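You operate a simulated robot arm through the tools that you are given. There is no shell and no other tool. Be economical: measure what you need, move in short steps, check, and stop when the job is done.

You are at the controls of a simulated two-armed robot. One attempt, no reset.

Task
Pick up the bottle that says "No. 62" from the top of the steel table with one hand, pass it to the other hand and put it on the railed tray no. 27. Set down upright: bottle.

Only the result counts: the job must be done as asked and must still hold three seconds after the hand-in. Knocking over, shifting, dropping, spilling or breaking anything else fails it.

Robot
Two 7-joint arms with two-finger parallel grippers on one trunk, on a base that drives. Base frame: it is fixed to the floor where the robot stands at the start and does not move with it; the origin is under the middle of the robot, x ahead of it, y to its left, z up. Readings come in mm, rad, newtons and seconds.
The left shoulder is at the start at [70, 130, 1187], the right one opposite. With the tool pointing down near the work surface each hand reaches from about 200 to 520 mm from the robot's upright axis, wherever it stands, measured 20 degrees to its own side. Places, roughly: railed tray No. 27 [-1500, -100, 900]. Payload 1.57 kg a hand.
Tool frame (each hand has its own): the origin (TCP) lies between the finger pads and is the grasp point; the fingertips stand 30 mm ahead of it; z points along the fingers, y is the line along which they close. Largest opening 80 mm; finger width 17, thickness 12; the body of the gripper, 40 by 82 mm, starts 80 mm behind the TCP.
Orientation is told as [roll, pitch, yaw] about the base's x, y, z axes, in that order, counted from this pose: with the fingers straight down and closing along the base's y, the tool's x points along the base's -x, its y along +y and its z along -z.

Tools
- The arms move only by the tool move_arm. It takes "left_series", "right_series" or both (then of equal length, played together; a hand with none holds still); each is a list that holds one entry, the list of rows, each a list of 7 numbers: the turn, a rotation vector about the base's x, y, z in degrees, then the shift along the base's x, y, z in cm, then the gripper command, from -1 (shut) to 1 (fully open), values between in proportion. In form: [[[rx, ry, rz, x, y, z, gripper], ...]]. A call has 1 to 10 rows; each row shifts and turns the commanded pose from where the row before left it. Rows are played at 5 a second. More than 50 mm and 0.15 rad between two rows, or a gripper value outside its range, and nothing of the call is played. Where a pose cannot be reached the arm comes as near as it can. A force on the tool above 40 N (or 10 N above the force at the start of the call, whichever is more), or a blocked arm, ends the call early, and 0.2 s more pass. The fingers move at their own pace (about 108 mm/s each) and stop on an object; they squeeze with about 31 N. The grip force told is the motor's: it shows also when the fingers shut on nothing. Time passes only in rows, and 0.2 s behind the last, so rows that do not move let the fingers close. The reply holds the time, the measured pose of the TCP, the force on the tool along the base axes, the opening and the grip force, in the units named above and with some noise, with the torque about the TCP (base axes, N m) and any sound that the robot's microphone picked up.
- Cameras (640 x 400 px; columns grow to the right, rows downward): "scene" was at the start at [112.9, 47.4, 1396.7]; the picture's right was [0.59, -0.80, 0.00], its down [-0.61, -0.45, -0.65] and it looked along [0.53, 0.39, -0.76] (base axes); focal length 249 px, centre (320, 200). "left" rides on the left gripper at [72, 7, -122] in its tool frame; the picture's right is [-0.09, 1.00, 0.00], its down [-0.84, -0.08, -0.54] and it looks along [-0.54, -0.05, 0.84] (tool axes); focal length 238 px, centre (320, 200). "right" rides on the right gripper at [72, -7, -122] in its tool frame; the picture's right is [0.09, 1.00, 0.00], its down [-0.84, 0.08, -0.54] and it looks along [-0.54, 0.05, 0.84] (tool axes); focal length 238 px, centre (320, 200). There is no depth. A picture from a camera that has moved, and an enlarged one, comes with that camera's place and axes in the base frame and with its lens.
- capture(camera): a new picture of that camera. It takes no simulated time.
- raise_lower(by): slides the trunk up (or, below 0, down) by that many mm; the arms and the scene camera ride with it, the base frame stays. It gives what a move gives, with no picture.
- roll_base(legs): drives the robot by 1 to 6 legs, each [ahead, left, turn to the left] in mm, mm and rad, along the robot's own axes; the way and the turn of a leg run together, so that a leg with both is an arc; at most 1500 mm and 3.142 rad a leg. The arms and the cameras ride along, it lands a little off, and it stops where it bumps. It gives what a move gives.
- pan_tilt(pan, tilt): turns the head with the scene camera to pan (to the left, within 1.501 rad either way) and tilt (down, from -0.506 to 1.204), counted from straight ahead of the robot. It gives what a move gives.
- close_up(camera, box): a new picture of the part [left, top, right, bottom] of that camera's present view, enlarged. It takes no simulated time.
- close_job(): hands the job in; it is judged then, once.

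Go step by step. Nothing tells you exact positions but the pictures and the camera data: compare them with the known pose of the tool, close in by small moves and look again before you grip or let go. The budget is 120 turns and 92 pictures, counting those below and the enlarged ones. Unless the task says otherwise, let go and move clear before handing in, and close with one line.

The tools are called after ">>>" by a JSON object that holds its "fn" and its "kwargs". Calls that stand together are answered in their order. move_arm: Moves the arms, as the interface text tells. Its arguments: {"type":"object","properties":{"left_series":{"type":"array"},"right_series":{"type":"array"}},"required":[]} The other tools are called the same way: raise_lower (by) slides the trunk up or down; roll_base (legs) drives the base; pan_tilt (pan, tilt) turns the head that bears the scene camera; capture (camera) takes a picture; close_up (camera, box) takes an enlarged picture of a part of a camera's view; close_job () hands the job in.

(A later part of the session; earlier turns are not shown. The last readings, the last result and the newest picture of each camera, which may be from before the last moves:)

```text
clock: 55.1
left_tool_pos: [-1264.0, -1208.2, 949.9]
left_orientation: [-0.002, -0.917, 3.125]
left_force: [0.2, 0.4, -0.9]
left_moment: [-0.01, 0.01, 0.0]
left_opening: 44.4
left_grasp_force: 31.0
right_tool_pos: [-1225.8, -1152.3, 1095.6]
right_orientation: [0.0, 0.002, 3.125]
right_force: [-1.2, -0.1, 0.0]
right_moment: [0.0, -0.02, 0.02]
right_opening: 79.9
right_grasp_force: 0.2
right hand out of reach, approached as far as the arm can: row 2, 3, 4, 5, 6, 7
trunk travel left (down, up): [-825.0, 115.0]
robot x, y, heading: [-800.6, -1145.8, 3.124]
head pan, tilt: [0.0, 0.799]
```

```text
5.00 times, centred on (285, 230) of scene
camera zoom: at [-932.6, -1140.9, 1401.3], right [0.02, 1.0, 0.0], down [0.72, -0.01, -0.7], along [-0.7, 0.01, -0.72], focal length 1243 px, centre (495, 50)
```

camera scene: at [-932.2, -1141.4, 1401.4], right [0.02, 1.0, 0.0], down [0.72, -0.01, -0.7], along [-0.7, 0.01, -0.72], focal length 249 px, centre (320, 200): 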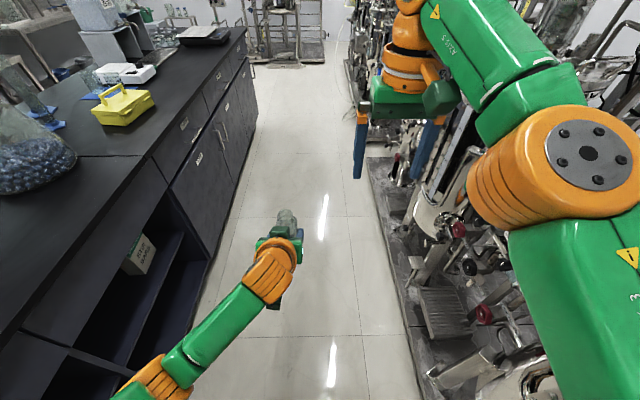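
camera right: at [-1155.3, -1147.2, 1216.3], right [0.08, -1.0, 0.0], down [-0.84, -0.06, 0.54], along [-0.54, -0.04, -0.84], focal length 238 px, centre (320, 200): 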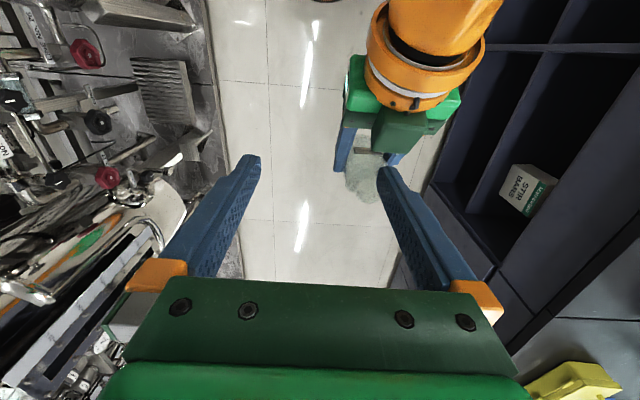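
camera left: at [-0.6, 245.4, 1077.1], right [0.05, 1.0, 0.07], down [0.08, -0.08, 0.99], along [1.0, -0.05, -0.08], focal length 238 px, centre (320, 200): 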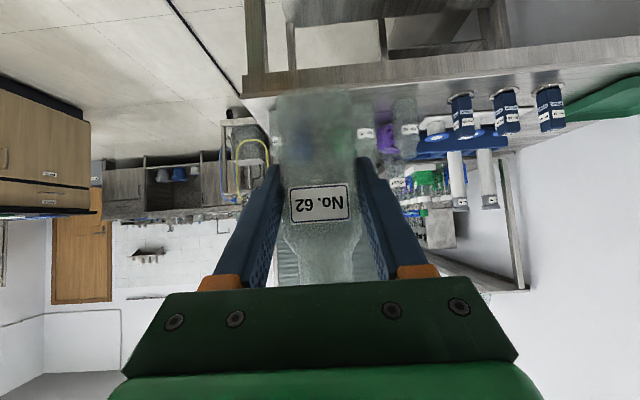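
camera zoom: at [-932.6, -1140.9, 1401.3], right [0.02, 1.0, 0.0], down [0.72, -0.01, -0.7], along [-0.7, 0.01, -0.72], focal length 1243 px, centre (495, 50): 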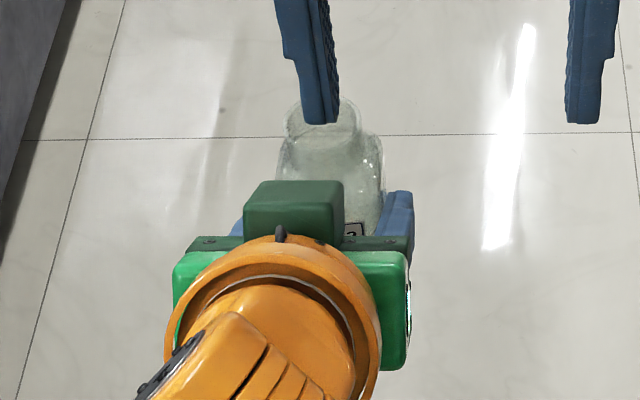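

Clearances look fine: the block on the left gripper stays about 35 mm behind the fingers. I move the left hand back and right so the bottle is under the right hand.

>>> {"fn": "move_arm", "kwargs": {"left_series": [[[0, 0, 0, 1.0, 1.1, 0, -1], [0, 0, 0, 1.0, 1.1, 0, -1], [0, 0, 0, 1.0, 1.1, 0, -1], [0, 0, 0, 1.0, 1.1, 0, -1], [0, 0, 0, 1.0, 1.1, 0, -1], [0, 0, 0, 0, 0, 0, -1]]]}}

>>> {"fn": "capture", "kwargs": {"camera": "right"}}

>>> {"fn": "close_up", "kwargs": {"camera": "scene", "box": [240, 150, 400, 270]}}

```text
clock: 56.5
left_tool_pos: [-1215.4, -1152.7, 950.9]
left_orientation: [-0.003, -0.917, 3.128]
left_force: [0.1, 0.3, -0.4]
left_moment: [0.01, -0.01, 0.0]
left_opening: 44.7
left_grasp_force: 31.4
right_tool_pos: [-1227.3, -1152.4, 1095.4]
right_orientation: [0.001, 0.0, 3.127]
right_force: [-0.2, -0.6, -0.1]
right_moment: [0.01, -0.01, 0.03]
right_opening: 79.9
right_grasp_force: 0.1
trunk travel left (down, up): [-825.0, 115.0]
robot x, y, heading: [-799.6, -1143.6, 3.127]
head pan, tilt: [0.0, 0.799]
```

```text
56 pictures are left
camera right: at [-1155.2, -1147.8, 1216.5], right [0.08, -1.0, 0.0], down [-0.84, -0.06, 0.54], along [-0.54, -0.04, -0.84], focal length 238 px, centre (320, 200)
```

right: 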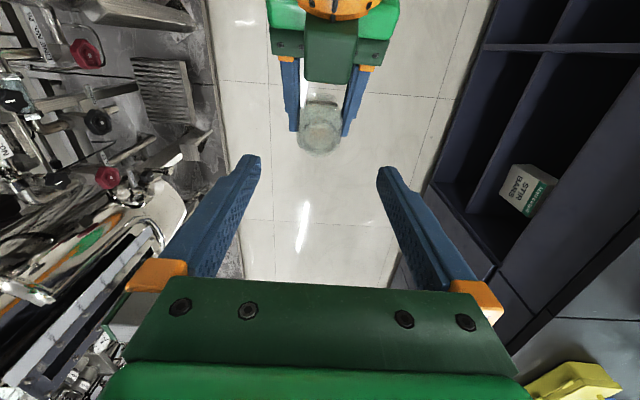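

```text
3.33 times, centred on (320, 210) of scene
camera zoom: at [-932.4, -1141.8, 1401.3], right [0.02, 1.0, 0.0], down [0.72, -0.01, -0.7], along [-0.7, 0.01, -0.72], focal length 829 px, centre (320, 167)
```

zoom: 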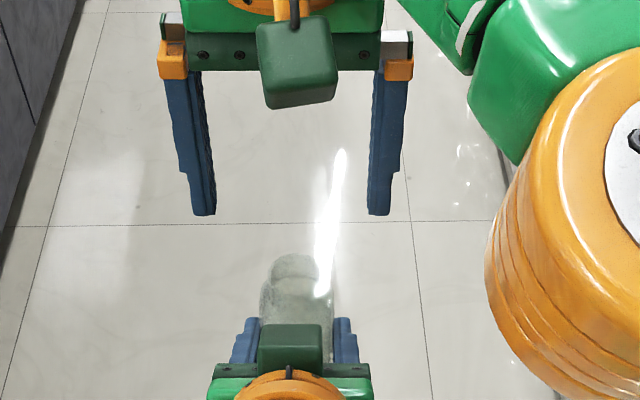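

The neck is right under the right hand, aligned within about 2 mm. Descend 50 mm, then check.

>>> {"fn": "move_arm", "kwargs": {"right_series": [[[0, 0, 0, 0, 0, -2.0, 1], [0, 0, 0, 0, 0, -2.0, 1], [0, 0, 0, 0.1, 0, -1.0, 1], [0, 0, 0, 0, 0, 0, 1]]]}}

>>> {"fn": "capture", "kwargs": {"camera": "right"}}

>>> {"fn": "close_up", "kwargs": {"camera": "scene", "box": [260, 170, 380, 260]}}

```text
clock: 57.5
left_tool_pos: [-1216.3, -1151.8, 949.1]
left_orientation: [0.0, -0.916, 3.128]
left_force: [0.2, 0.4, -1.3]
left_moment: [0.02, 0.0, -0.02]
left_opening: 44.5
left_grasp_force: 31.3
right_tool_pos: [-1227.6, -1152.3, 1043.2]
right_orientation: [-0.001, 0.0, 3.126]
right_force: [0.8, 0.2, 0.5]
right_moment: [0.04, 0.02, -0.03]
right_opening: 80.1
right_grasp_force: 0.0
trunk travel left (down, up): [-825.0, 115.0]
robot x, y, heading: [-803.5, -1143.3, 3.122]
head pan, tilt: [0.0, 0.799]
```

```text
54 pictures are left
camera right: at [-1155.9, -1146.2, 1164.9], right [0.08, -1.0, 0.0], down [-0.84, -0.06, 0.54], along [-0.54, -0.04, -0.84], focal length 238 px, centre (320, 200)
```

right: 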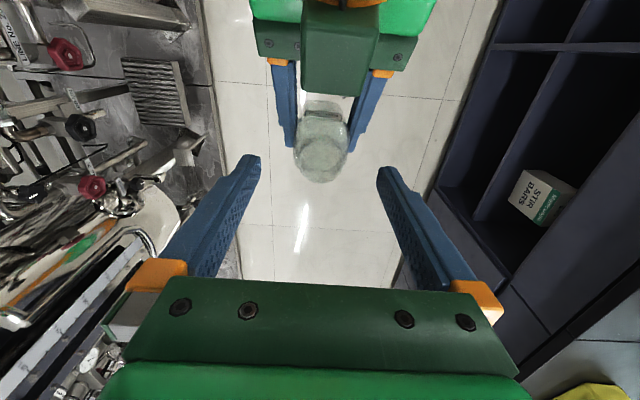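

```text
4.44 times, centred on (320, 215) of scene
camera zoom: at [-932.2, -1141.4, 1401.3], right [0.02, 1.0, 0.0], down [0.72, -0.01, -0.7], along [-0.7, 0.01, -0.72], focal length 1105 px, centre (320, 133)
```

zoom: 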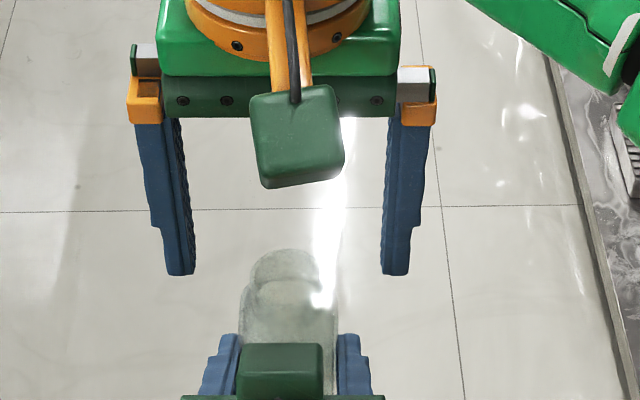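

Zooming on the neck to fix the remaining fore-aft offset.

>>> {"fn": "close_up", "kwargs": {"camera": "right", "box": [240, 80, 400, 210]}}

```text
3.08 times, centred on (320, 145) of right
camera zoom: at [-1155.9, -1146.2, 1164.9], right [0.08, -1.0, 0.0], down [-0.84, -0.06, 0.54], along [-0.54, -0.04, -0.84], focal length 733 px, centre (320, 369)
```

zoom: 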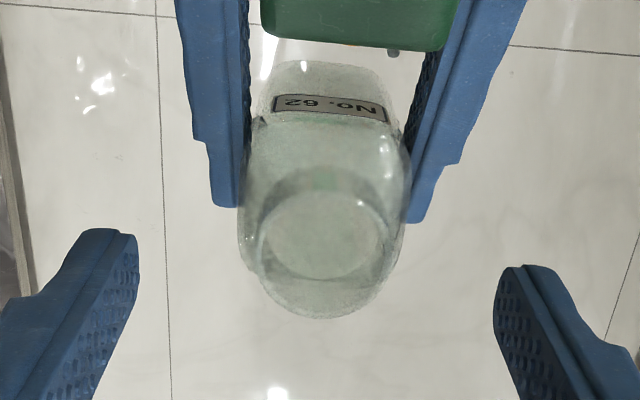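

The neck is about 9 mm nearer the robot than the right TCP. Correct it, descend the last 23 mm and look before closing.

>>> {"fn": "move_arm", "kwargs": {"right_series": [[[0, 0, 0, 0.9, 0, 0, 1], [0, 0, 0, 0, 0, -1.3, 1], [0, 0, 0, 0, 0, -1.0, 1], [0, 0, 0, 0, 0, 0, 1]]]}}

>>> {"fn": "close_up", "kwargs": {"camera": "right", "box": [220, 80, 420, 240]}}

>>> {"fn": "close_up", "kwargs": {"camera": "scene", "box": [260, 170, 380, 260]}}

>>> {"fn": "capture", "kwargs": {"camera": "left"}}

```text
clock: 58.5
left_tool_pos: [-1216.8, -1151.6, 950.3]
left_orientation: [0.0, -0.915, 3.125]
left_force: [-0.1, 0.4, -0.5]
left_moment: [-0.02, -0.01, 0.0]
left_opening: 44.8
left_grasp_force: 31.0
right_tool_pos: [-1218.3, -1151.9, 1022.2]
right_orientation: [-0.001, -0.003, 3.128]
right_force: [0.7, -0.8, -0.4]
right_moment: [0.0, -0.01, 0.02]
right_opening: 79.8
right_grasp_force: 0.0
trunk travel left (down, up): [-825.0, 115.0]
robot x, y, heading: [-799.7, -1142.2, 3.125]
head pan, tilt: [0.0, 0.799]
```

```text
2.50 times, centred on (320, 160) of right
camera zoom: at [-1146.4, -1147.3, 1143.4], right [0.08, -1.0, 0.0], down [-0.84, -0.06, 0.54], along [-0.54, -0.04, -0.84], focal length 596 px, centre (320, 300)
```

zoom: 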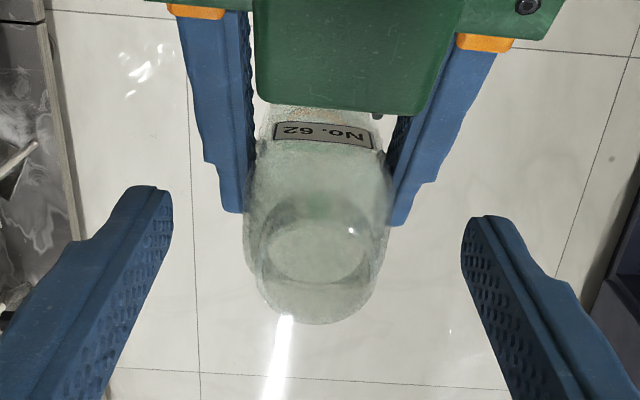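

```text
4.44 times, centred on (320, 215) of scene
camera zoom: at [-932.0, -1141.4, 1401.4], right [0.02, 1.0, 0.0], down [0.72, -0.01, -0.7], along [-0.7, 0.01, -0.72], focal length 1105 px, centre (320, 133)
```

zoom: 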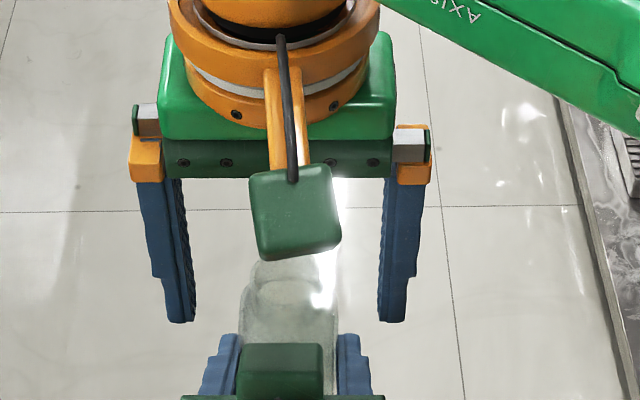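

```text
49 pictures are left
camera left: at [-1074.6, -1159.9, 967.6], right [-0.07, -0.99, 0.07], down [-0.08, 0.08, 0.99], along [-0.99, 0.07, -0.08], focal length 238 px, centre (320, 200)
```

left: 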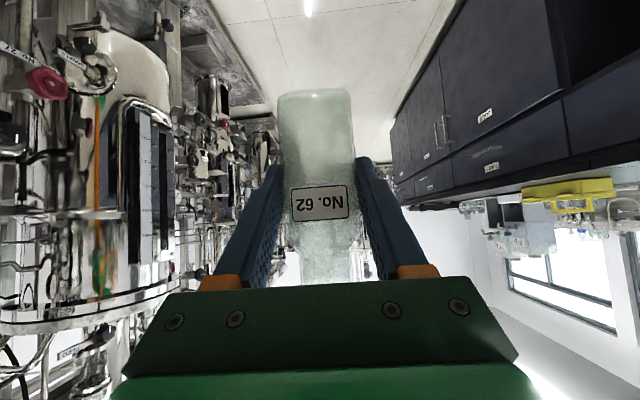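

The neck sits between the right pads. Closing the right hand gradually while the left holds.

>>> {"fn": "move_arm", "kwargs": {"right_series": [[[0, 0, 0, 0.2, 0, 0, 0.5], [0, 0, 0, 0, 0, 0, 0.2], [0, 0, 0, 0, 0, 0, 0.0], [0, 0, 0, 0, 0, 0, -0.1], [0, 0, 0, 0, 0, 0, -0.2], [0, 0, 0, 0, 0, 0, -0.4], [0, 0, 0, 0, 0, 0, -1], [0, 0, 0, 0, 0, 0, -1], [0, 0, 0, 0, 0, 0, -1]]]}}

>>> {"fn": "close_up", "kwargs": {"camera": "right", "box": [220, 80, 420, 240]}}

```text
clock: 60.5
left_tool_pos: [-1216.1, -1152.4, 950.1]
left_orientation: [-0.003, -0.916, 3.126]
left_force: [0.7, -5.2, 1.2]
left_moment: [0.17, -0.05, 0.01]
left_opening: 44.6
left_grasp_force: 30.9
right_tool_pos: [-1215.3, -1152.6, 1022.1]
right_orientation: [-0.002, -0.002, 3.124]
right_force: [-1.2, 5.4, 0.4]
right_moment: [0.23, 0.13, -0.03]
right_opening: 30.2
right_grasp_force: 31.1
trunk travel left (down, up): [-825.0, 115.0]
robot x, y, heading: [-802.6, -1142.2, 3.124]
head pan, tilt: [0.0, 0.799]
```

```text
2.50 times, centred on (320, 160) of right
camera zoom: at [-1144.1, -1147.6, 1143.4], right [0.08, -1.0, 0.0], down [-0.84, -0.06, 0.54], along [-0.54, -0.04, -0.84], focal length 596 px, centre (320, 300)
```

zoom: 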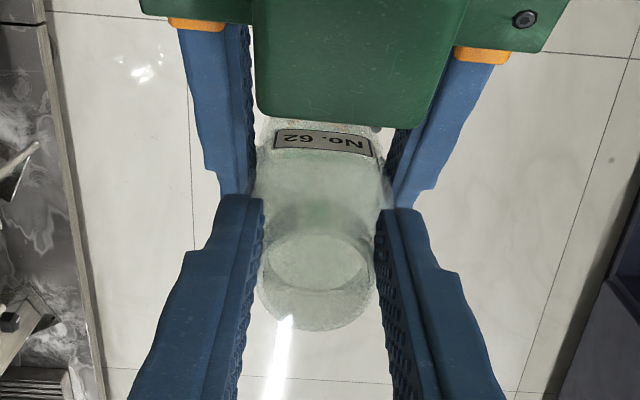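

The right hand has the neck (30 mm, firm). I open the left hand and drop it straight down clear of the bottle.

>>> {"fn": "move_arm", "kwargs": {"left_series": [[[0, 0, 0, 0, 0, 0, 0.3], [0, 0, 0, 0, 0, 0, 0.9], [0, 0, 0, 0, 0, 0, 0.9], [0, 0, 0, 0, 0, -1.0, 0.9], [0, 0, 0, 0, 0, -2.0, 0.9], [0, 0, 0, 0, 0, -2.5, 0.9], [0, 0, 0, 0, 0, -2.5, 0.9], [0, 0, 0, 0, 0, -2.5, 0.9], [0, 0, 0, 0, 0, -2.5, 0.9]]]}}

>>> {"fn": "capture", "kwargs": {"camera": "scene"}}

>>> {"fn": "capture", "kwargs": {"camera": "left"}}

```text
clock: 62.5
left_tool_pos: [-1214.6, -1150.6, 820.1]
left_orientation: [-0.005, -0.917, 3.124]
left_force: [0.2, -0.1, 0.7]
left_moment: [-0.02, 0.0, 0.0]
left_opening: 76.0
left_grasp_force: 0.0
right_tool_pos: [-1216.1, -1152.9, 1022.0]
right_orientation: [-0.001, -0.002, 3.127]
right_force: [0.2, -0.1, -0.1]
right_moment: [-0.01, -0.02, 0.02]
right_opening: 30.1
right_grasp_force: 31.1
trunk travel left (down, up): [-825.0, 115.0]
robot x, y, heading: [-801.6, -1143.7, 3.122]
head pan, tilt: [0.0, 0.799]
```

```text
47 pictures are left
camera scene: at [-932.3, -1141.3, 1401.3], right [0.02, 1.0, 0.0], down [0.72, -0.01, -0.7], along [-0.7, 0.01, -0.72], focal length 249 px, centre (320, 200)
```

scene: 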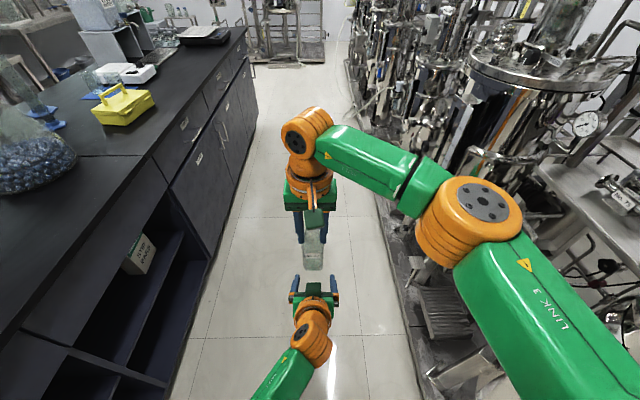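

```text
46 pictures are left
camera left: at [-1072.5, -1158.7, 838.3], right [-0.07, -0.99, 0.07], down [-0.08, 0.08, 0.99], along [-0.99, 0.07, -0.08], focal length 238 px, centre (320, 200)
```

left: 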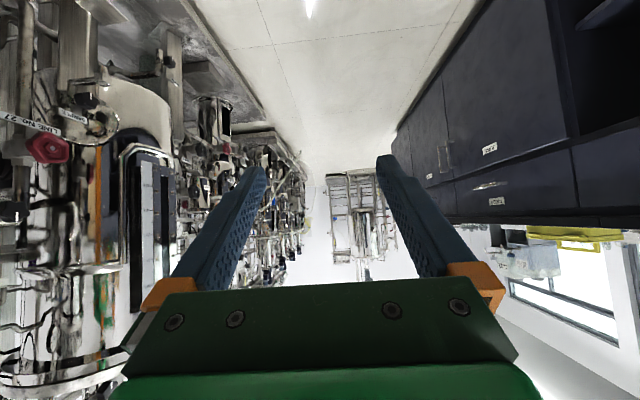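

The bottle is now in the right hand alone. I tuck the left hand to the left, and look right to find tray 27.

>>> {"fn": "move_arm", "kwargs": {"left_series": [[[0, 0, 0, 0, -3, 2, 0.9], [0, 0, 0, 0, -3, 2, 0.9], [0, 0, 0, 0, -3, 2, 0.9], [0, 0, 0, 0, -3, 2, 0.9], [0, 0, 0, 0, -3, 2, 0.9], [0, 0, 0, 0, -3, 2, 0.9], [0, 0, 0, 0, -3, 2, 0.9]]]}}

>>> {"fn": "pan_tilt", "kwargs": {"pan": -0.6, "tilt": 0.6}}

>>> {"fn": "capture", "kwargs": {"camera": "scene"}}

>>> {"fn": "pan_tilt", "kwargs": {"pan": -1.2, "tilt": 0.6}}

>>> {"fn": "capture", "kwargs": {"camera": "scene"}}

```text
clock: 64.1
left_tool_pos: [-1215.7, -1362.4, 961.2]
left_orientation: [-0.003, -0.917, 3.126]
left_force: [-0.1, -0.4, 0.0]
left_moment: [0.02, 0.01, -0.03]
left_opening: 76.0
left_grasp_force: 0.0
right_tool_pos: [-1215.2, -1153.6, 1021.6]
right_orientation: [-0.002, -0.002, 3.126]
right_force: [-0.4, 0.1, 0.2]
right_moment: [0.0, 0.02, -0.02]
right_opening: 30.5
right_grasp_force: 30.8
trunk travel left (down, up): [-825.0, 115.0]
robot x, y, heading: [-801.2, -1144.2, 3.125]
head pan, tilt: [0.0, 0.799]
```

```text
clock: 65.1
left_tool_pos: [-1215.3, -1363.5, 961.1]
left_orientation: [-0.004, -0.916, 3.126]
left_force: [0.1, 0.3, -0.2]
left_moment: [-0.02, -0.02, -0.03]
left_opening: 75.9
left_grasp_force: 0.0
right_tool_pos: [-1216.1, -1152.2, 1022.7]
right_orientation: [0.0, 0.0, 3.125]
right_force: [-0.3, 0.2, 0.0]
right_moment: [0.01, -0.01, 0.02]
right_opening: 30.0
right_grasp_force: 30.5
trunk travel left (down, up): [-825.0, 115.0]
robot x, y, heading: [-800.5, -1146.5, 3.123]
head pan, tilt: [-0.6, 0.6]
```

```text
45 pictures are left
camera scene: at [-923.6, -1091.9, 1418.2], right [0.58, 0.82, 0.0], down [0.46, -0.33, -0.82], along [-0.67, 0.48, -0.57], focal length 249 px, centre (320, 200)
```

scene: 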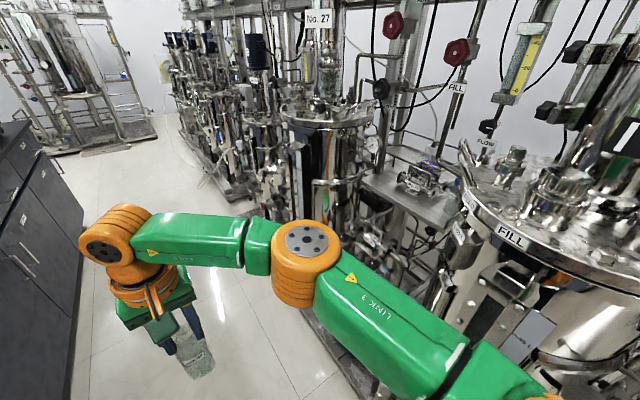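

```text
clock: 66.1
left_tool_pos: [-1216.7, -1363.1, 960.3]
left_orientation: [-0.004, -0.917, 3.128]
left_force: [-0.2, 0.1, -0.1]
left_moment: [0.01, 0.06, 0.03]
left_opening: 75.8
left_grasp_force: 0.0
right_tool_pos: [-1216.2, -1151.4, 1022.3]
right_orientation: [0.0, -0.002, 3.126]
right_force: [0.0, -0.5, 0.6]
right_moment: [0.0, -0.04, -0.02]
right_opening: 30.3
right_grasp_force: 31.3
trunk travel left (down, up): [-825.0, 115.0]
robot x, y, heading: [-802.3, -1141.5, 3.127]
head pan, tilt: [-1.201, 0.6]
```

```text
44 pictures are left
camera scene: at [-882.2, -1060.2, 1418.2], right [0.94, 0.35, 0.0], down [0.2, -0.53, -0.83], along [-0.29, 0.77, -0.56], focal length 249 px, centre (320, 200)
```

scene: 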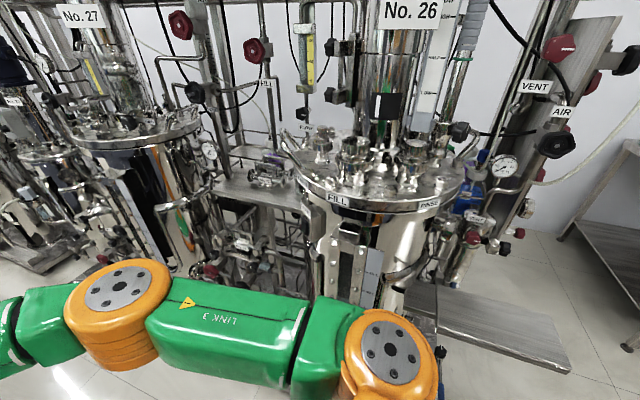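

There is a tray between reactors 26 and 27. I enlarge it.

>>> {"fn": "close_up", "kwargs": {"camera": "scene", "box": [180, 130, 330, 230]}}

>>> {"fn": "close_up", "kwargs": {"camera": "scene", "box": [0, 60, 200, 230]}}

```text
4.00 times, centred on (255, 180) of scene
camera zoom: at [-882.2, -1060.2, 1418.2], right [0.94, 0.35, 0.0], down [0.2, -0.53, -0.83], along [-0.29, 0.77, -0.56], focal length 995 px, centre (580, 280)
```

zoom: 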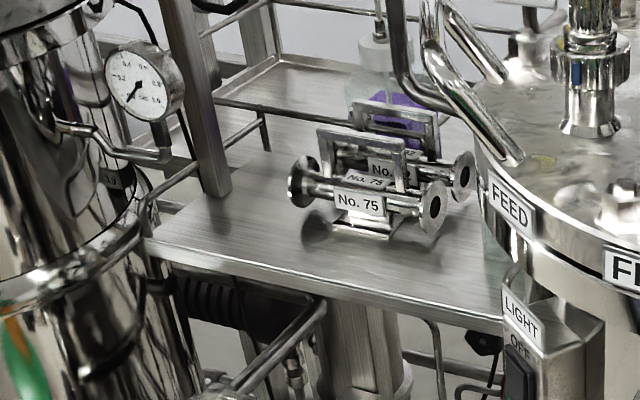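

```text
2.35 times, centred on (100, 145) of scene
camera zoom: at [-882.2, -1060.2, 1418.2], right [0.94, 0.35, 0.0], down [0.2, -0.53, -0.83], along [-0.29, 0.77, -0.56], focal length 585 px, centre (838, 329)
```

zoom: 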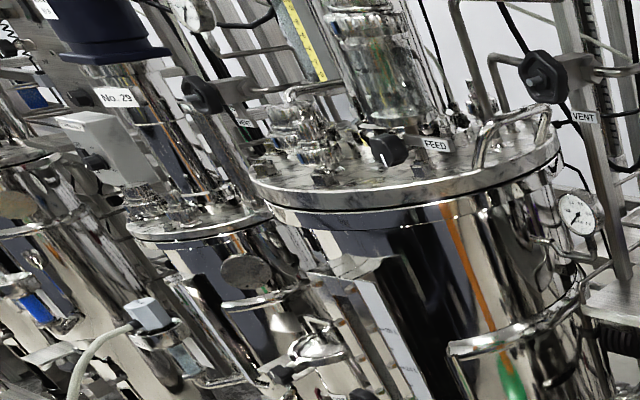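

The tray with side rails between reactors 26 and 27 has its front edge near y -435, with free room around (-1500, -385). I drive along and turn to face it.

>>> {"fn": "roll_base", "kwargs": {"legs": [[800, 40, 0], [0, 0, -1.556]]}}

>>> {"fn": "pan_tilt", "kwargs": {"pan": 0.0, "tilt": 0.6}}

>>> {"fn": "capture", "kwargs": {"camera": "scene"}}

```text
clock: 74.3
left_tool_pos: [-1809.6, -747.1, 960.7]
left_orientation: [-0.004, -0.917, 1.53]
left_force: [0.3, -0.4, -0.2]
left_moment: [0.0, 0.02, 0.03]
left_opening: 75.9
left_grasp_force: 0.1
right_tool_pos: [-1600.3, -753.8, 1022.9]
right_orientation: [-0.001, -0.001, 1.527]
right_force: [-0.2, -0.8, 1.0]
right_moment: [0.01, -0.03, 0.01]
right_opening: 29.7
right_grasp_force: 31.0
trunk travel left (down, up): [-825.0, 115.0]
robot x, y, heading: [-1606.0, -1164.9, 1.533]
head pan, tilt: [-1.201, 0.6]
```

```text
clock: 75.7
left_tool_pos: [-1809.3, -748.2, 961.5]
left_orientation: [-0.002, -0.916, 1.527]
left_force: [-0.1, 0.7, -0.3]
left_moment: [-0.01, 0.01, -0.02]
left_opening: 76.1
left_grasp_force: 0.1
right_tool_pos: [-1601.2, -752.9, 1022.1]
right_orientation: [0.002, 0.0, 1.527]
right_force: [-0.1, -0.2, -1.0]
right_moment: [-0.02, 0.04, -0.02]
right_opening: 29.6
right_grasp_force: 31.2
trunk travel left (down, up): [-825.0, 115.0]
robot x, y, heading: [-1606.4, -1171.8, 1.521]
head pan, tilt: [0.0, 0.6]
```

```text
41 pictures are left
camera scene: at [-1597.8, -1027.9, 1418.2], right [1.0, -0.05, 0.0], down [-0.03, -0.56, -0.82], along [0.04, 0.82, -0.57], focal length 249 px, centre (320, 200)
```

scene: 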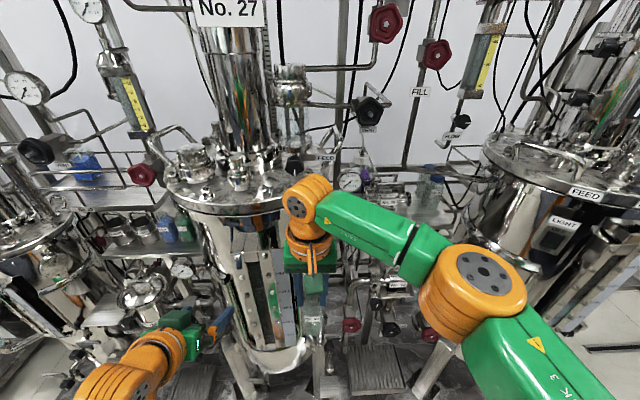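

Two trays are visible, left and right of reactor 27. I look for their labels.

>>> {"fn": "close_up", "kwargs": {"camera": "scene", "box": [320, 140, 500, 250]}}

>>> {"fn": "close_up", "kwargs": {"camera": "scene", "box": [50, 130, 230, 270]}}

```text
3.56 times, centred on (410, 195) of scene
camera zoom: at [-1597.8, -1027.9, 1418.2], right [1.0, -0.05, 0.0], down [-0.03, -0.56, -0.82], along [0.04, 0.82, -0.57], focal length 884 px, centre (0, 218)
```

zoom: 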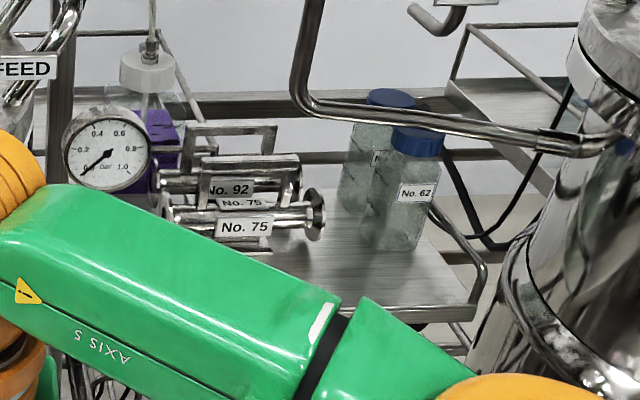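

```text
2.86 times, centred on (140, 200) of scene
camera zoom: at [-1597.8, -1027.9, 1418.2], right [1.0, -0.05, 0.0], down [-0.03, -0.56, -0.82], along [0.04, 0.82, -0.57], focal length 710 px, centre (834, 200)
```

zoom: 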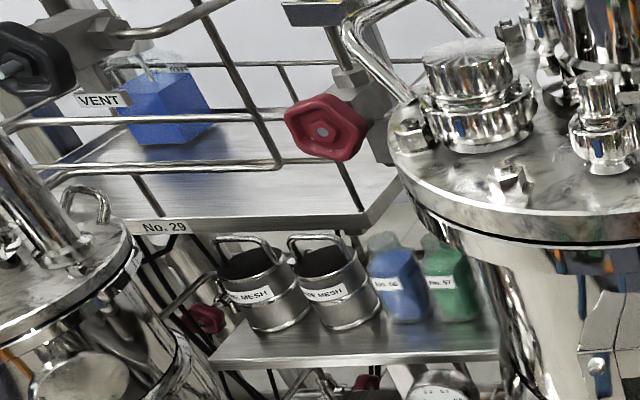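

I need a clear view of that tray and its label. I shift right and raise the trunk for a better look.

>>> {"fn": "roll_base", "kwargs": {"legs": [[0, -330, 0]]}}

>>> {"fn": "raise_lower", "kwargs": {"by": 110}}

>>> {"fn": "pan_tilt", "kwargs": {"pan": 0.15, "tilt": 0.6}}

>>> {"fn": "capture", "kwargs": {"camera": "scene"}}

```text
clock: 77.9
left_tool_pos: [-1479.7, -763.1, 960.0]
left_orientation: [-0.005, -0.916, 1.52]
left_force: [-0.2, 0.1, 0.1]
left_moment: [0.03, -0.02, 0.01]
left_opening: 75.9
left_grasp_force: 0.1
right_tool_pos: [-1270.7, -768.9, 1021.9]
right_orientation: [-0.001, -0.001, 1.517]
right_force: [-0.4, 0.4, -0.5]
right_moment: [-0.03, -0.03, 0.01]
right_opening: 29.5
right_grasp_force: 31.1
trunk travel left (down, up): [-825.0, 115.0]
robot x, y, heading: [-1277.0, -1183.0, 1.519]
head pan, tilt: [0.0, 0.6]
```

```text
clock: 79.3
left_tool_pos: [-1478.7, -762.6, 1070.9]
left_orientation: [-0.002, -0.916, 1.519]
left_force: [-0.4, 1.3, -0.1]
left_moment: [-0.01, 0.02, 0.0]
left_opening: 75.9
left_grasp_force: 0.1
right_tool_pos: [-1269.3, -768.6, 1132.3]
right_orientation: [-0.001, -0.001, 1.52]
right_force: [-0.2, -0.4, -1.0]
right_moment: [-0.01, -0.01, -0.02]
right_opening: 29.2
right_grasp_force: 31.2
trunk travel left (down, up): [-935.0, 5.0]
robot x, y, heading: [-1276.6, -1182.4, 1.522]
head pan, tilt: [0.0, 0.6]
```

```text
clock: 80.0
left_tool_pos: [-1479.3, -762.2, 1071.4]
left_orientation: [-0.002, -0.917, 1.52]
left_force: [-0.4, -0.2, 0.1]
left_moment: [0.01, 0.01, -0.01]
left_opening: 76.0
left_grasp_force: 0.0
right_tool_pos: [-1269.4, -769.5, 1133.3]
right_orientation: [0.0, -0.001, 1.518]
right_force: [-0.7, 0.3, -0.1]
right_moment: [-0.05, 0.03, 0.02]
right_opening: 29.0
right_grasp_force: 30.8
trunk travel left (down, up): [-935.0, 5.0]
robot x, y, heading: [-1275.3, -1184.1, 1.519]
head pan, tilt: [0.15, 0.6]
```

```text
38 pictures are left
camera scene: at [-1281.8, -1044.4, 1528.2], right [1.0, 0.1, 0.0], down [0.05, -0.56, -0.82], along [-0.08, 0.82, -0.57], focal length 249 px, centre (320, 200)
```

scene: 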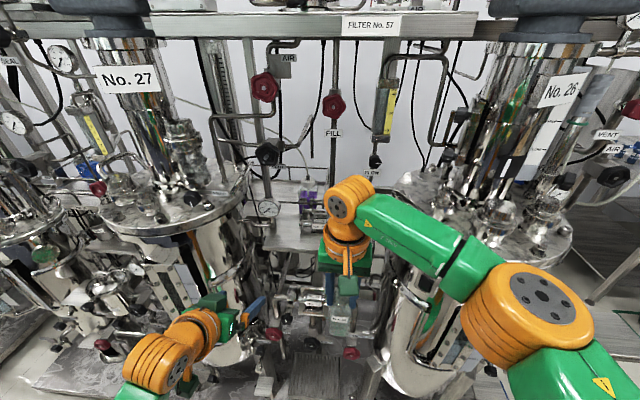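

The grip opening has drifted slightly (30.2 to 29.0), so I check the bottle along with the tray area.

>>> {"fn": "close_up", "kwargs": {"camera": "scene", "box": [235, 165, 395, 285]}}

>>> {"fn": "capture", "kwargs": {"camera": "right"}}

```text
3.33 times, centred on (315, 225) of scene
camera zoom: at [-1281.8, -1044.4, 1528.2], right [1.0, 0.1, 0.0], down [0.05, -0.56, -0.82], along [-0.08, 0.82, -0.57], focal length 829 px, centre (337, 117)
```

zoom: 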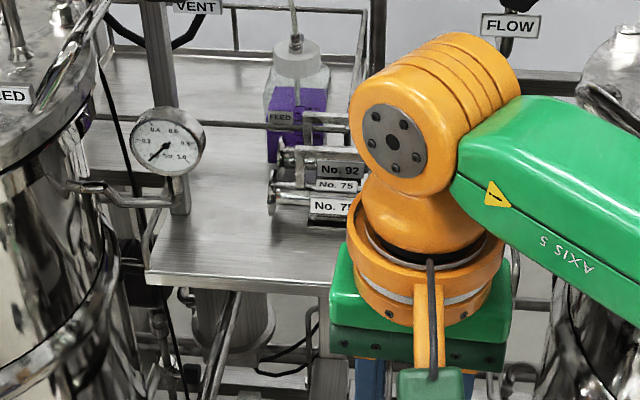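

```text
36 pictures are left
camera right: at [-1266.8, -842.3, 1253.4], right [-1.0, -0.04, 0.0], down [-0.03, 0.84, 0.54], along [-0.02, 0.54, -0.84], focal length 238 px, centre (320, 200)
```

right: 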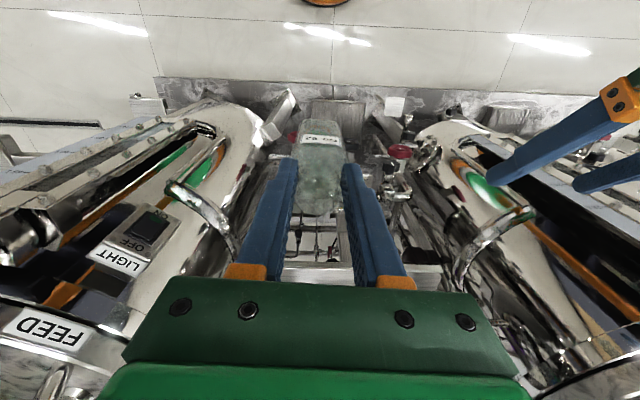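

Zoom on the bottle in the right gripper.

>>> {"fn": "close_up", "kwargs": {"camera": "right", "box": [220, 80, 420, 240]}}

>>> {"fn": "capture", "kwargs": {"camera": "left"}}

```text
2.50 times, centred on (320, 160) of right
camera zoom: at [-1266.8, -842.3, 1253.4], right [-1.0, -0.04, 0.0], down [-0.03, 0.84, 0.54], along [-0.02, 0.54, -0.84], focal length 596 px, centre (320, 300)
```

zoom: 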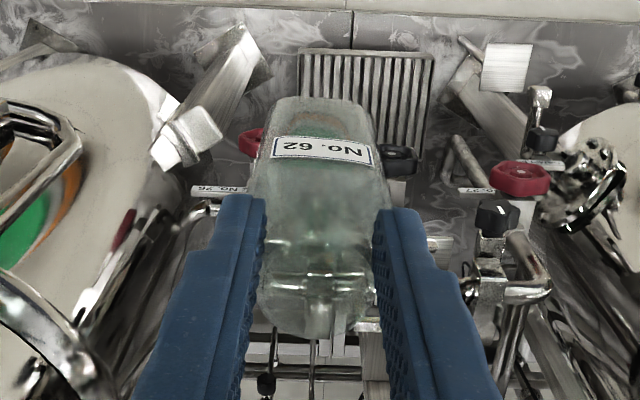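

```text
34 pictures are left
camera left: at [-1491.5, -900.9, 1088.2], right [-0.99, 0.11, 0.07], down [0.08, 0.07, 0.99], along [0.1, 0.99, -0.08], focal length 238 px, centre (320, 200)
```

left: 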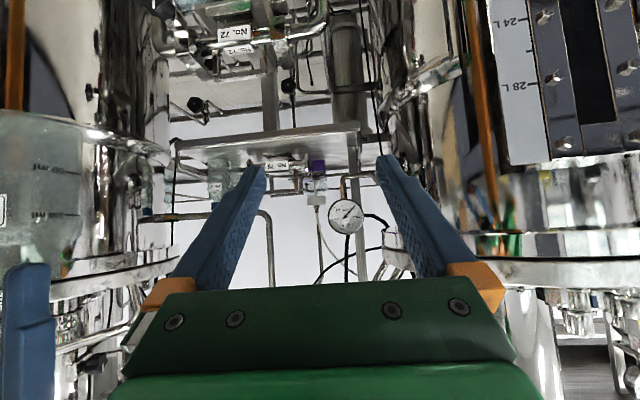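

The labelled railed trays sit at the back: No. 29's analogue, No. 27, is the deep railed tray around (-1500, -135), with its back edge at y ≈ 0. It is reachable from the wall-side corridor, so I go around: strafe out, then turn to face -y.

>>> {"fn": "roll_base", "kwargs": {"legs": [[0, -1300, 0], [300, 0, 0], [0, 0, -3.09]]}}

>>> {"fn": "close_up", "kwargs": {"camera": "right", "box": [220, 80, 420, 240]}}

```text
clock: 95.4
left_tool_pos: [260.7, -1349.6, 1070.5]
left_orientation: [-0.001, -0.916, -1.552]
left_force: [-0.5, 0.8, 0.4]
left_moment: [0.01, -0.01, -0.01]
left_opening: 75.9
left_grasp_force: 0.1
right_tool_pos: [51.6, -1356.5, 1132.0]
right_orientation: [0.001, -0.001, -1.553]
right_force: [-0.9, -1.0, 0.2]
right_moment: [0.01, -0.01, -0.01]
right_opening: 0.0
right_grasp_force: 21.3
trunk travel left (down, up): [-935.0, 5.0]
robot x, y, heading: [30.7, -940.0, -1.554]
head pan, tilt: [0.15, 0.6]
```

```text
2.50 times, centred on (320, 160) of right
camera zoom: at [42.8, -1285.4, 1253.5], right [0.99, 0.11, 0.0], down [0.09, -0.83, 0.54], along [0.06, -0.54, -0.84], focal length 596 px, centre (320, 300)
```

zoom: 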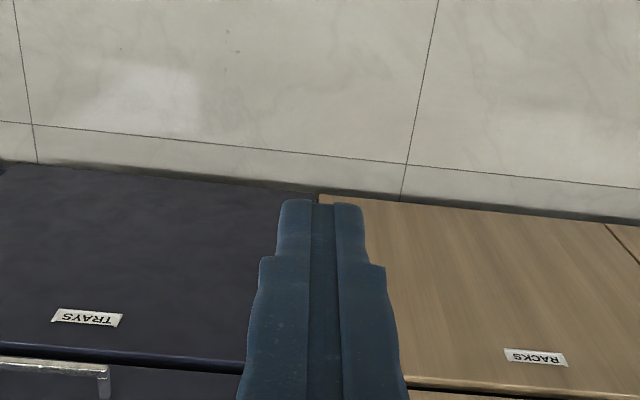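

The bottle has slipped out of the right hand during the drive; the neck was narrowing away from the grip. I must find it, so I look along the route.

>>> {"fn": "pan_tilt", "kwargs": {"pan": -0.9, "tilt": 0.75}}

>>> {"fn": "capture", "kwargs": {"camera": "scene"}}

>>> {"fn": "pan_tilt", "kwargs": {"pan": 0.9, "tilt": 0.75}}

>>> {"fn": "capture", "kwargs": {"camera": "scene"}}

```text
clock: 96.7
left_tool_pos: [260.7, -1349.2, 1072.2]
left_orientation: [-0.002, -0.916, -1.55]
left_force: [-0.5, -0.2, -0.1]
left_moment: [-0.01, 0.0, -0.01]
left_opening: 75.8
left_grasp_force: 0.1
right_tool_pos: [52.1, -1357.2, 1131.1]
right_orientation: [0.001, -0.001, -1.554]
right_force: [0.4, -0.3, 0.1]
right_moment: [-0.01, 0.03, -0.02]
right_opening: 0.0
right_grasp_force: 21.3
trunk travel left (down, up): [-935.0, 5.0]
robot x, y, heading: [30.9, -937.8, -1.555]
head pan, tilt: [-0.901, 0.75]
```

```text
32 pictures are left
camera scene: at [-33.6, -1045.1, 1515.4], right [-0.63, 0.77, 0.0], down [0.53, 0.43, -0.73], along [-0.57, -0.46, -0.68], focal length 249 px, centre (320, 200)
```

scene: 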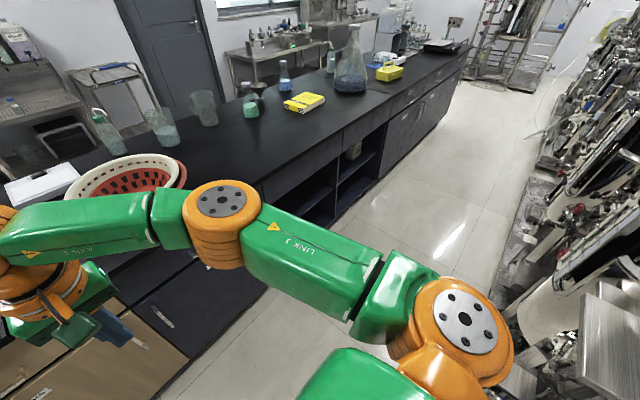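

```text
clock: 98.5
left_tool_pos: [260.9, -1350.1, 1070.3]
left_orientation: [-0.003, -0.916, -1.552]
left_force: [-0.7, 0.3, -0.8]
left_moment: [0.02, 0.01, 0.01]
left_opening: 76.1
left_grasp_force: 0.2
right_tool_pos: [51.6, -1356.8, 1132.5]
right_orientation: [0.0, -0.002, -1.553]
right_force: [-0.5, -0.3, 0.3]
right_moment: [-0.03, 0.01, 0.01]
right_opening: 0.0
right_grasp_force: 21.6
trunk travel left (down, up): [-935.0, 5.0]
robot x, y, heading: [27.9, -942.5, -1.553]
head pan, tilt: [0.901, 0.75]
```

```text
31 pictures are left
camera scene: at [96.2, -1043.0, 1515.4], right [-0.61, -0.79, 0.0], down [-0.54, 0.42, -0.73], along [0.58, -0.45, -0.68], focal length 249 px, centre (320, 200)
```

scene: 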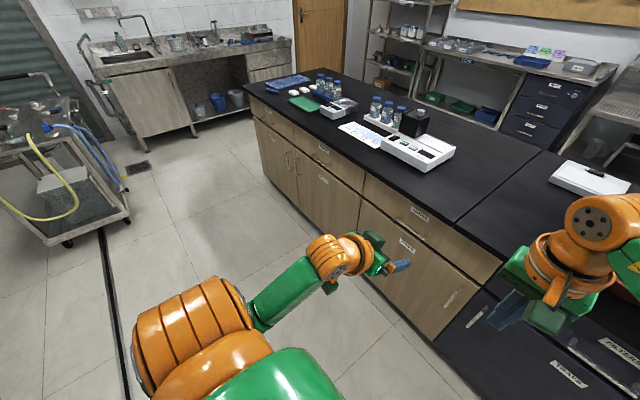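

Not obvious yet; clear glass on a pale floor is hard to see. I look further: to the left rear and the route on the right.

>>> {"fn": "pan_tilt", "kwargs": {"pan": 1.5, "tilt": 0.8}}

>>> {"fn": "capture", "kwargs": {"camera": "scene"}}

>>> {"fn": "pan_tilt", "kwargs": {"pan": -1.35, "tilt": 0.65}}

>>> {"fn": "capture", "kwargs": {"camera": "scene"}}

>>> {"fn": "close_up", "kwargs": {"camera": "scene", "box": [230, 60, 430, 230]}}

```text
clock: 99.5
left_tool_pos: [260.7, -1349.0, 1071.4]
left_orientation: [-0.001, -0.916, -1.55]
left_force: [-0.2, -0.6, -0.2]
left_moment: [0.01, 0.03, 0.01]
left_opening: 76.3
left_grasp_force: 0.0
right_tool_pos: [50.4, -1358.0, 1132.7]
right_orientation: [0.0, -0.002, -1.554]
right_force: [0.1, 0.5, 0.4]
right_moment: [0.03, 0.01, 0.0]
right_opening: 0.0
right_grasp_force: 21.9
trunk travel left (down, up): [-935.0, 5.0]
robot x, y, heading: [30.6, -940.5, -1.554]
head pan, tilt: [1.499, 0.799]
```

```text
30 pictures are left
camera scene: at [110.9, -997.1, 1511.4], right [-0.06, -1.0, 0.0], down [-0.72, 0.04, -0.7], along [0.7, -0.04, -0.72], focal length 249 px, centre (320, 200)
```

scene: 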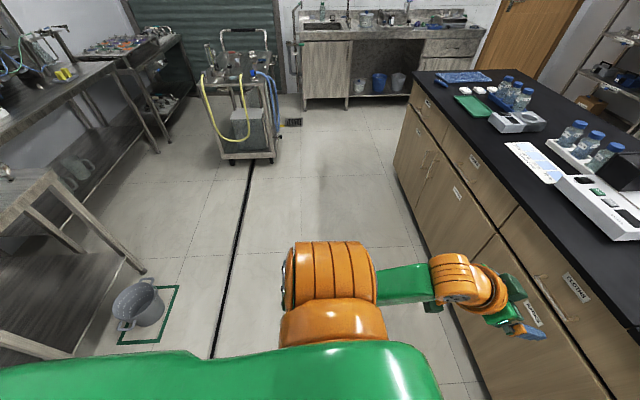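

```text
clock: 102.0
left_tool_pos: [260.5, -1349.7, 1071.1]
left_orientation: [0.0, -0.917, -1.551]
left_force: [-0.3, -0.5, -0.5]
left_moment: [0.01, -0.03, 0.04]
left_opening: 75.8
left_grasp_force: 0.0
right_tool_pos: [52.3, -1356.2, 1132.2]
right_orientation: [-0.001, -0.001, -1.554]
right_force: [0.1, -0.4, 0.3]
right_moment: [-0.03, -0.02, 0.0]
right_opening: 0.0
right_grasp_force: 21.3
trunk travel left (down, up): [-935.0, 5.0]
robot x, y, heading: [27.7, -944.8, -1.557]
head pan, tilt: [-1.349, 0.649]
```

```text
29 pictures are left
camera scene: at [-53.9, -1013.0, 1524.0], right [-0.24, 0.97, 0.0], down [0.59, 0.14, -0.8], along [-0.77, -0.19, -0.6], focal length 249 px, centre (320, 200)
```

scene: 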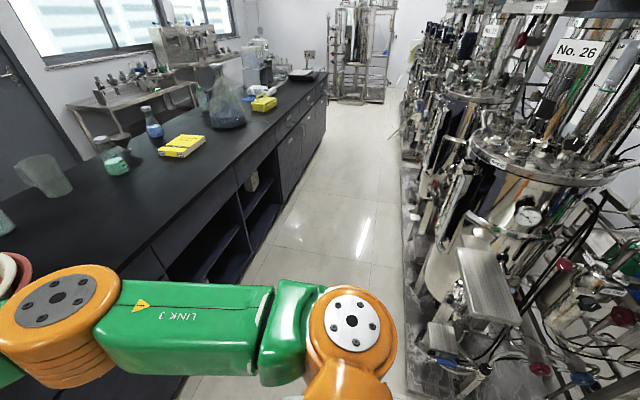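

```text
2.35 times, centred on (330, 145) of scene
camera zoom: at [-53.9, -1013.0, 1524.0], right [-0.24, 0.97, 0.0], down [0.59, 0.14, -0.8], along [-0.77, -0.19, -0.6], focal length 585 px, centre (296, 329)
```

zoom: 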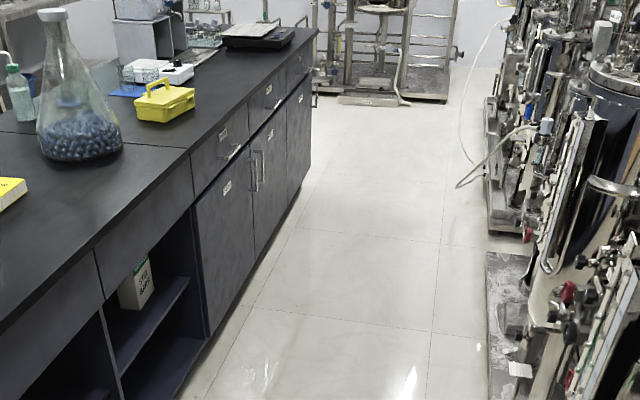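

I'll tilt the head further down at both sides to see the floor close to the base.

>>> {"fn": "roll_base", "kwargs": {"legs": [[0, 0, -1.55]]}}

>>> {"fn": "pan_tilt", "kwargs": {"pan": -0.5, "tilt": 1.0}}

>>> {"fn": "capture", "kwargs": {"camera": "scene"}}

>>> {"fn": "pan_tilt", "kwargs": {"pan": -1.5, "tilt": 0.9}}

>>> {"fn": "capture", "kwargs": {"camera": "scene"}}

```text
clock: 106.1
left_tool_pos: [-370.0, -1185.7, 1071.4]
left_orientation: [-0.002, -0.916, -3.097]
left_force: [-0.8, -0.8, -0.2]
left_moment: [0.0, -0.05, 0.01]
left_opening: 76.0
left_grasp_force: 0.0
right_tool_pos: [-383.2, -976.0, 1132.3]
right_orientation: [0.0, -0.002, -3.097]
right_force: [0.0, -0.1, 0.1]
right_moment: [0.02, 0.0, 0.01]
right_opening: 0.0
right_grasp_force: 21.4
trunk travel left (down, up): [-935.0, 5.0]
robot x, y, heading: [32.3, -944.0, -3.097]
head pan, tilt: [-1.349, 0.649]
```

```text
clock: 107.3
left_tool_pos: [-370.7, -1185.3, 1070.3]
left_orientation: [-0.001, -0.917, -3.095]
left_force: [-0.2, 0.4, -0.9]
left_moment: [-0.01, -0.01, -0.02]
left_opening: 76.0
left_grasp_force: 0.1
right_tool_pos: [-383.4, -976.0, 1131.4]
right_orientation: [0.001, -0.004, -3.097]
right_force: [-0.7, -0.2, 0.7]
right_moment: [0.02, 0.01, 0.05]
right_opening: 0.0
right_grasp_force: 21.5
trunk travel left (down, up): [-935.0, 5.0]
robot x, y, heading: [26.6, -942.7, -3.101]
head pan, tilt: [-0.499, 1.0]
```

```text
27 pictures are left
camera scene: at [-83.1, -913.8, 1496.3], right [0.44, 0.9, 0.0], down [0.76, -0.37, -0.54], along [-0.49, 0.24, -0.84], focal length 249 px, centre (320, 200)
```

scene: 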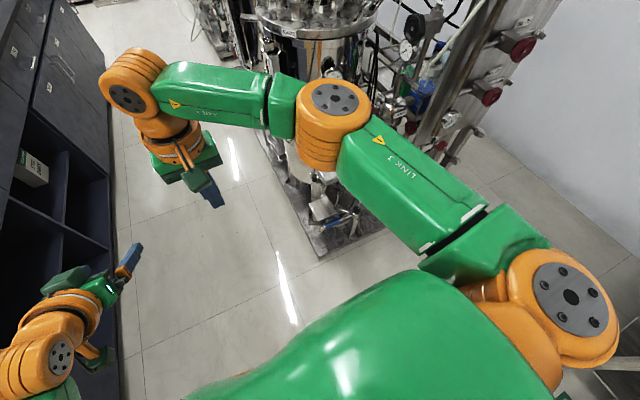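

```text
clock: 108.6
left_tool_pos: [-371.9, -1185.2, 1071.0]
left_orientation: [-0.002, -0.916, -3.097]
left_force: [-0.2, 0.1, 0.4]
left_moment: [-0.03, 0.0, 0.04]
left_opening: 76.2
left_grasp_force: 0.1
right_tool_pos: [-383.3, -976.2, 1132.2]
right_orientation: [0.001, -0.001, -3.095]
right_force: [-0.4, -0.2, -0.4]
right_moment: [0.0, 0.0, -0.03]
right_opening: 0.0
right_grasp_force: 21.8
trunk travel left (down, up): [-935.0, 5.0]
robot x, y, heading: [28.1, -946.6, -3.099]
head pan, tilt: [-1.499, 0.901]
```

```text
26 pictures are left
camera scene: at [-29.4, -869.6, 1503.5], right [0.99, 0.12, 0.0], down [0.09, -0.78, -0.62], along [-0.07, 0.62, -0.78], focal length 249 px, centre (320, 200)
```

scene: 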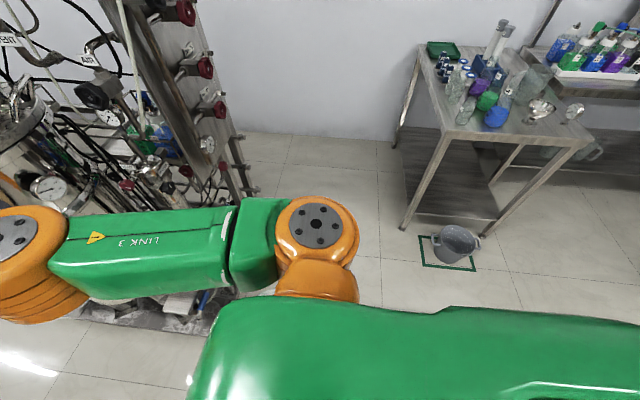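

Still not visible; the most likely drop spot is near where the strafe started, around (-1250, -770). I look down the corridor edge in enlargement.

>>> {"fn": "pan_tilt", "kwargs": {"pan": 0.1, "tilt": 0.6}}

>>> {"fn": "capture", "kwargs": {"camera": "scene"}}

```text
clock: 110.2
left_tool_pos: [-370.5, -1185.7, 1070.3]
left_orientation: [-0.001, -0.917, -3.096]
left_force: [0.0, -0.6, -0.1]
left_moment: [-0.03, -0.02, 0.03]
left_opening: 76.1
left_grasp_force: 0.1
right_tool_pos: [-384.1, -974.9, 1131.8]
right_orientation: [0.001, -0.001, -3.096]
right_force: [-0.1, -0.2, -0.4]
right_moment: [0.01, 0.0, 0.02]
right_opening: 0.0
right_grasp_force: 21.1
trunk travel left (down, up): [-935.0, 5.0]
robot x, y, heading: [29.4, -938.6, -3.101]
head pan, tilt: [0.099, 0.6]
```

```text
25 pictures are left
camera scene: at [-108.1, -957.1, 1528.2], right [-0.14, 0.99, 0.0], down [0.56, 0.08, -0.82], along [-0.82, -0.12, -0.57], focal length 249 px, centre (320, 200)
```

scene: 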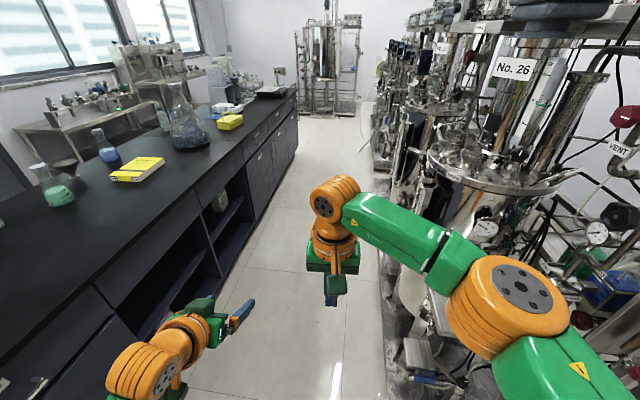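

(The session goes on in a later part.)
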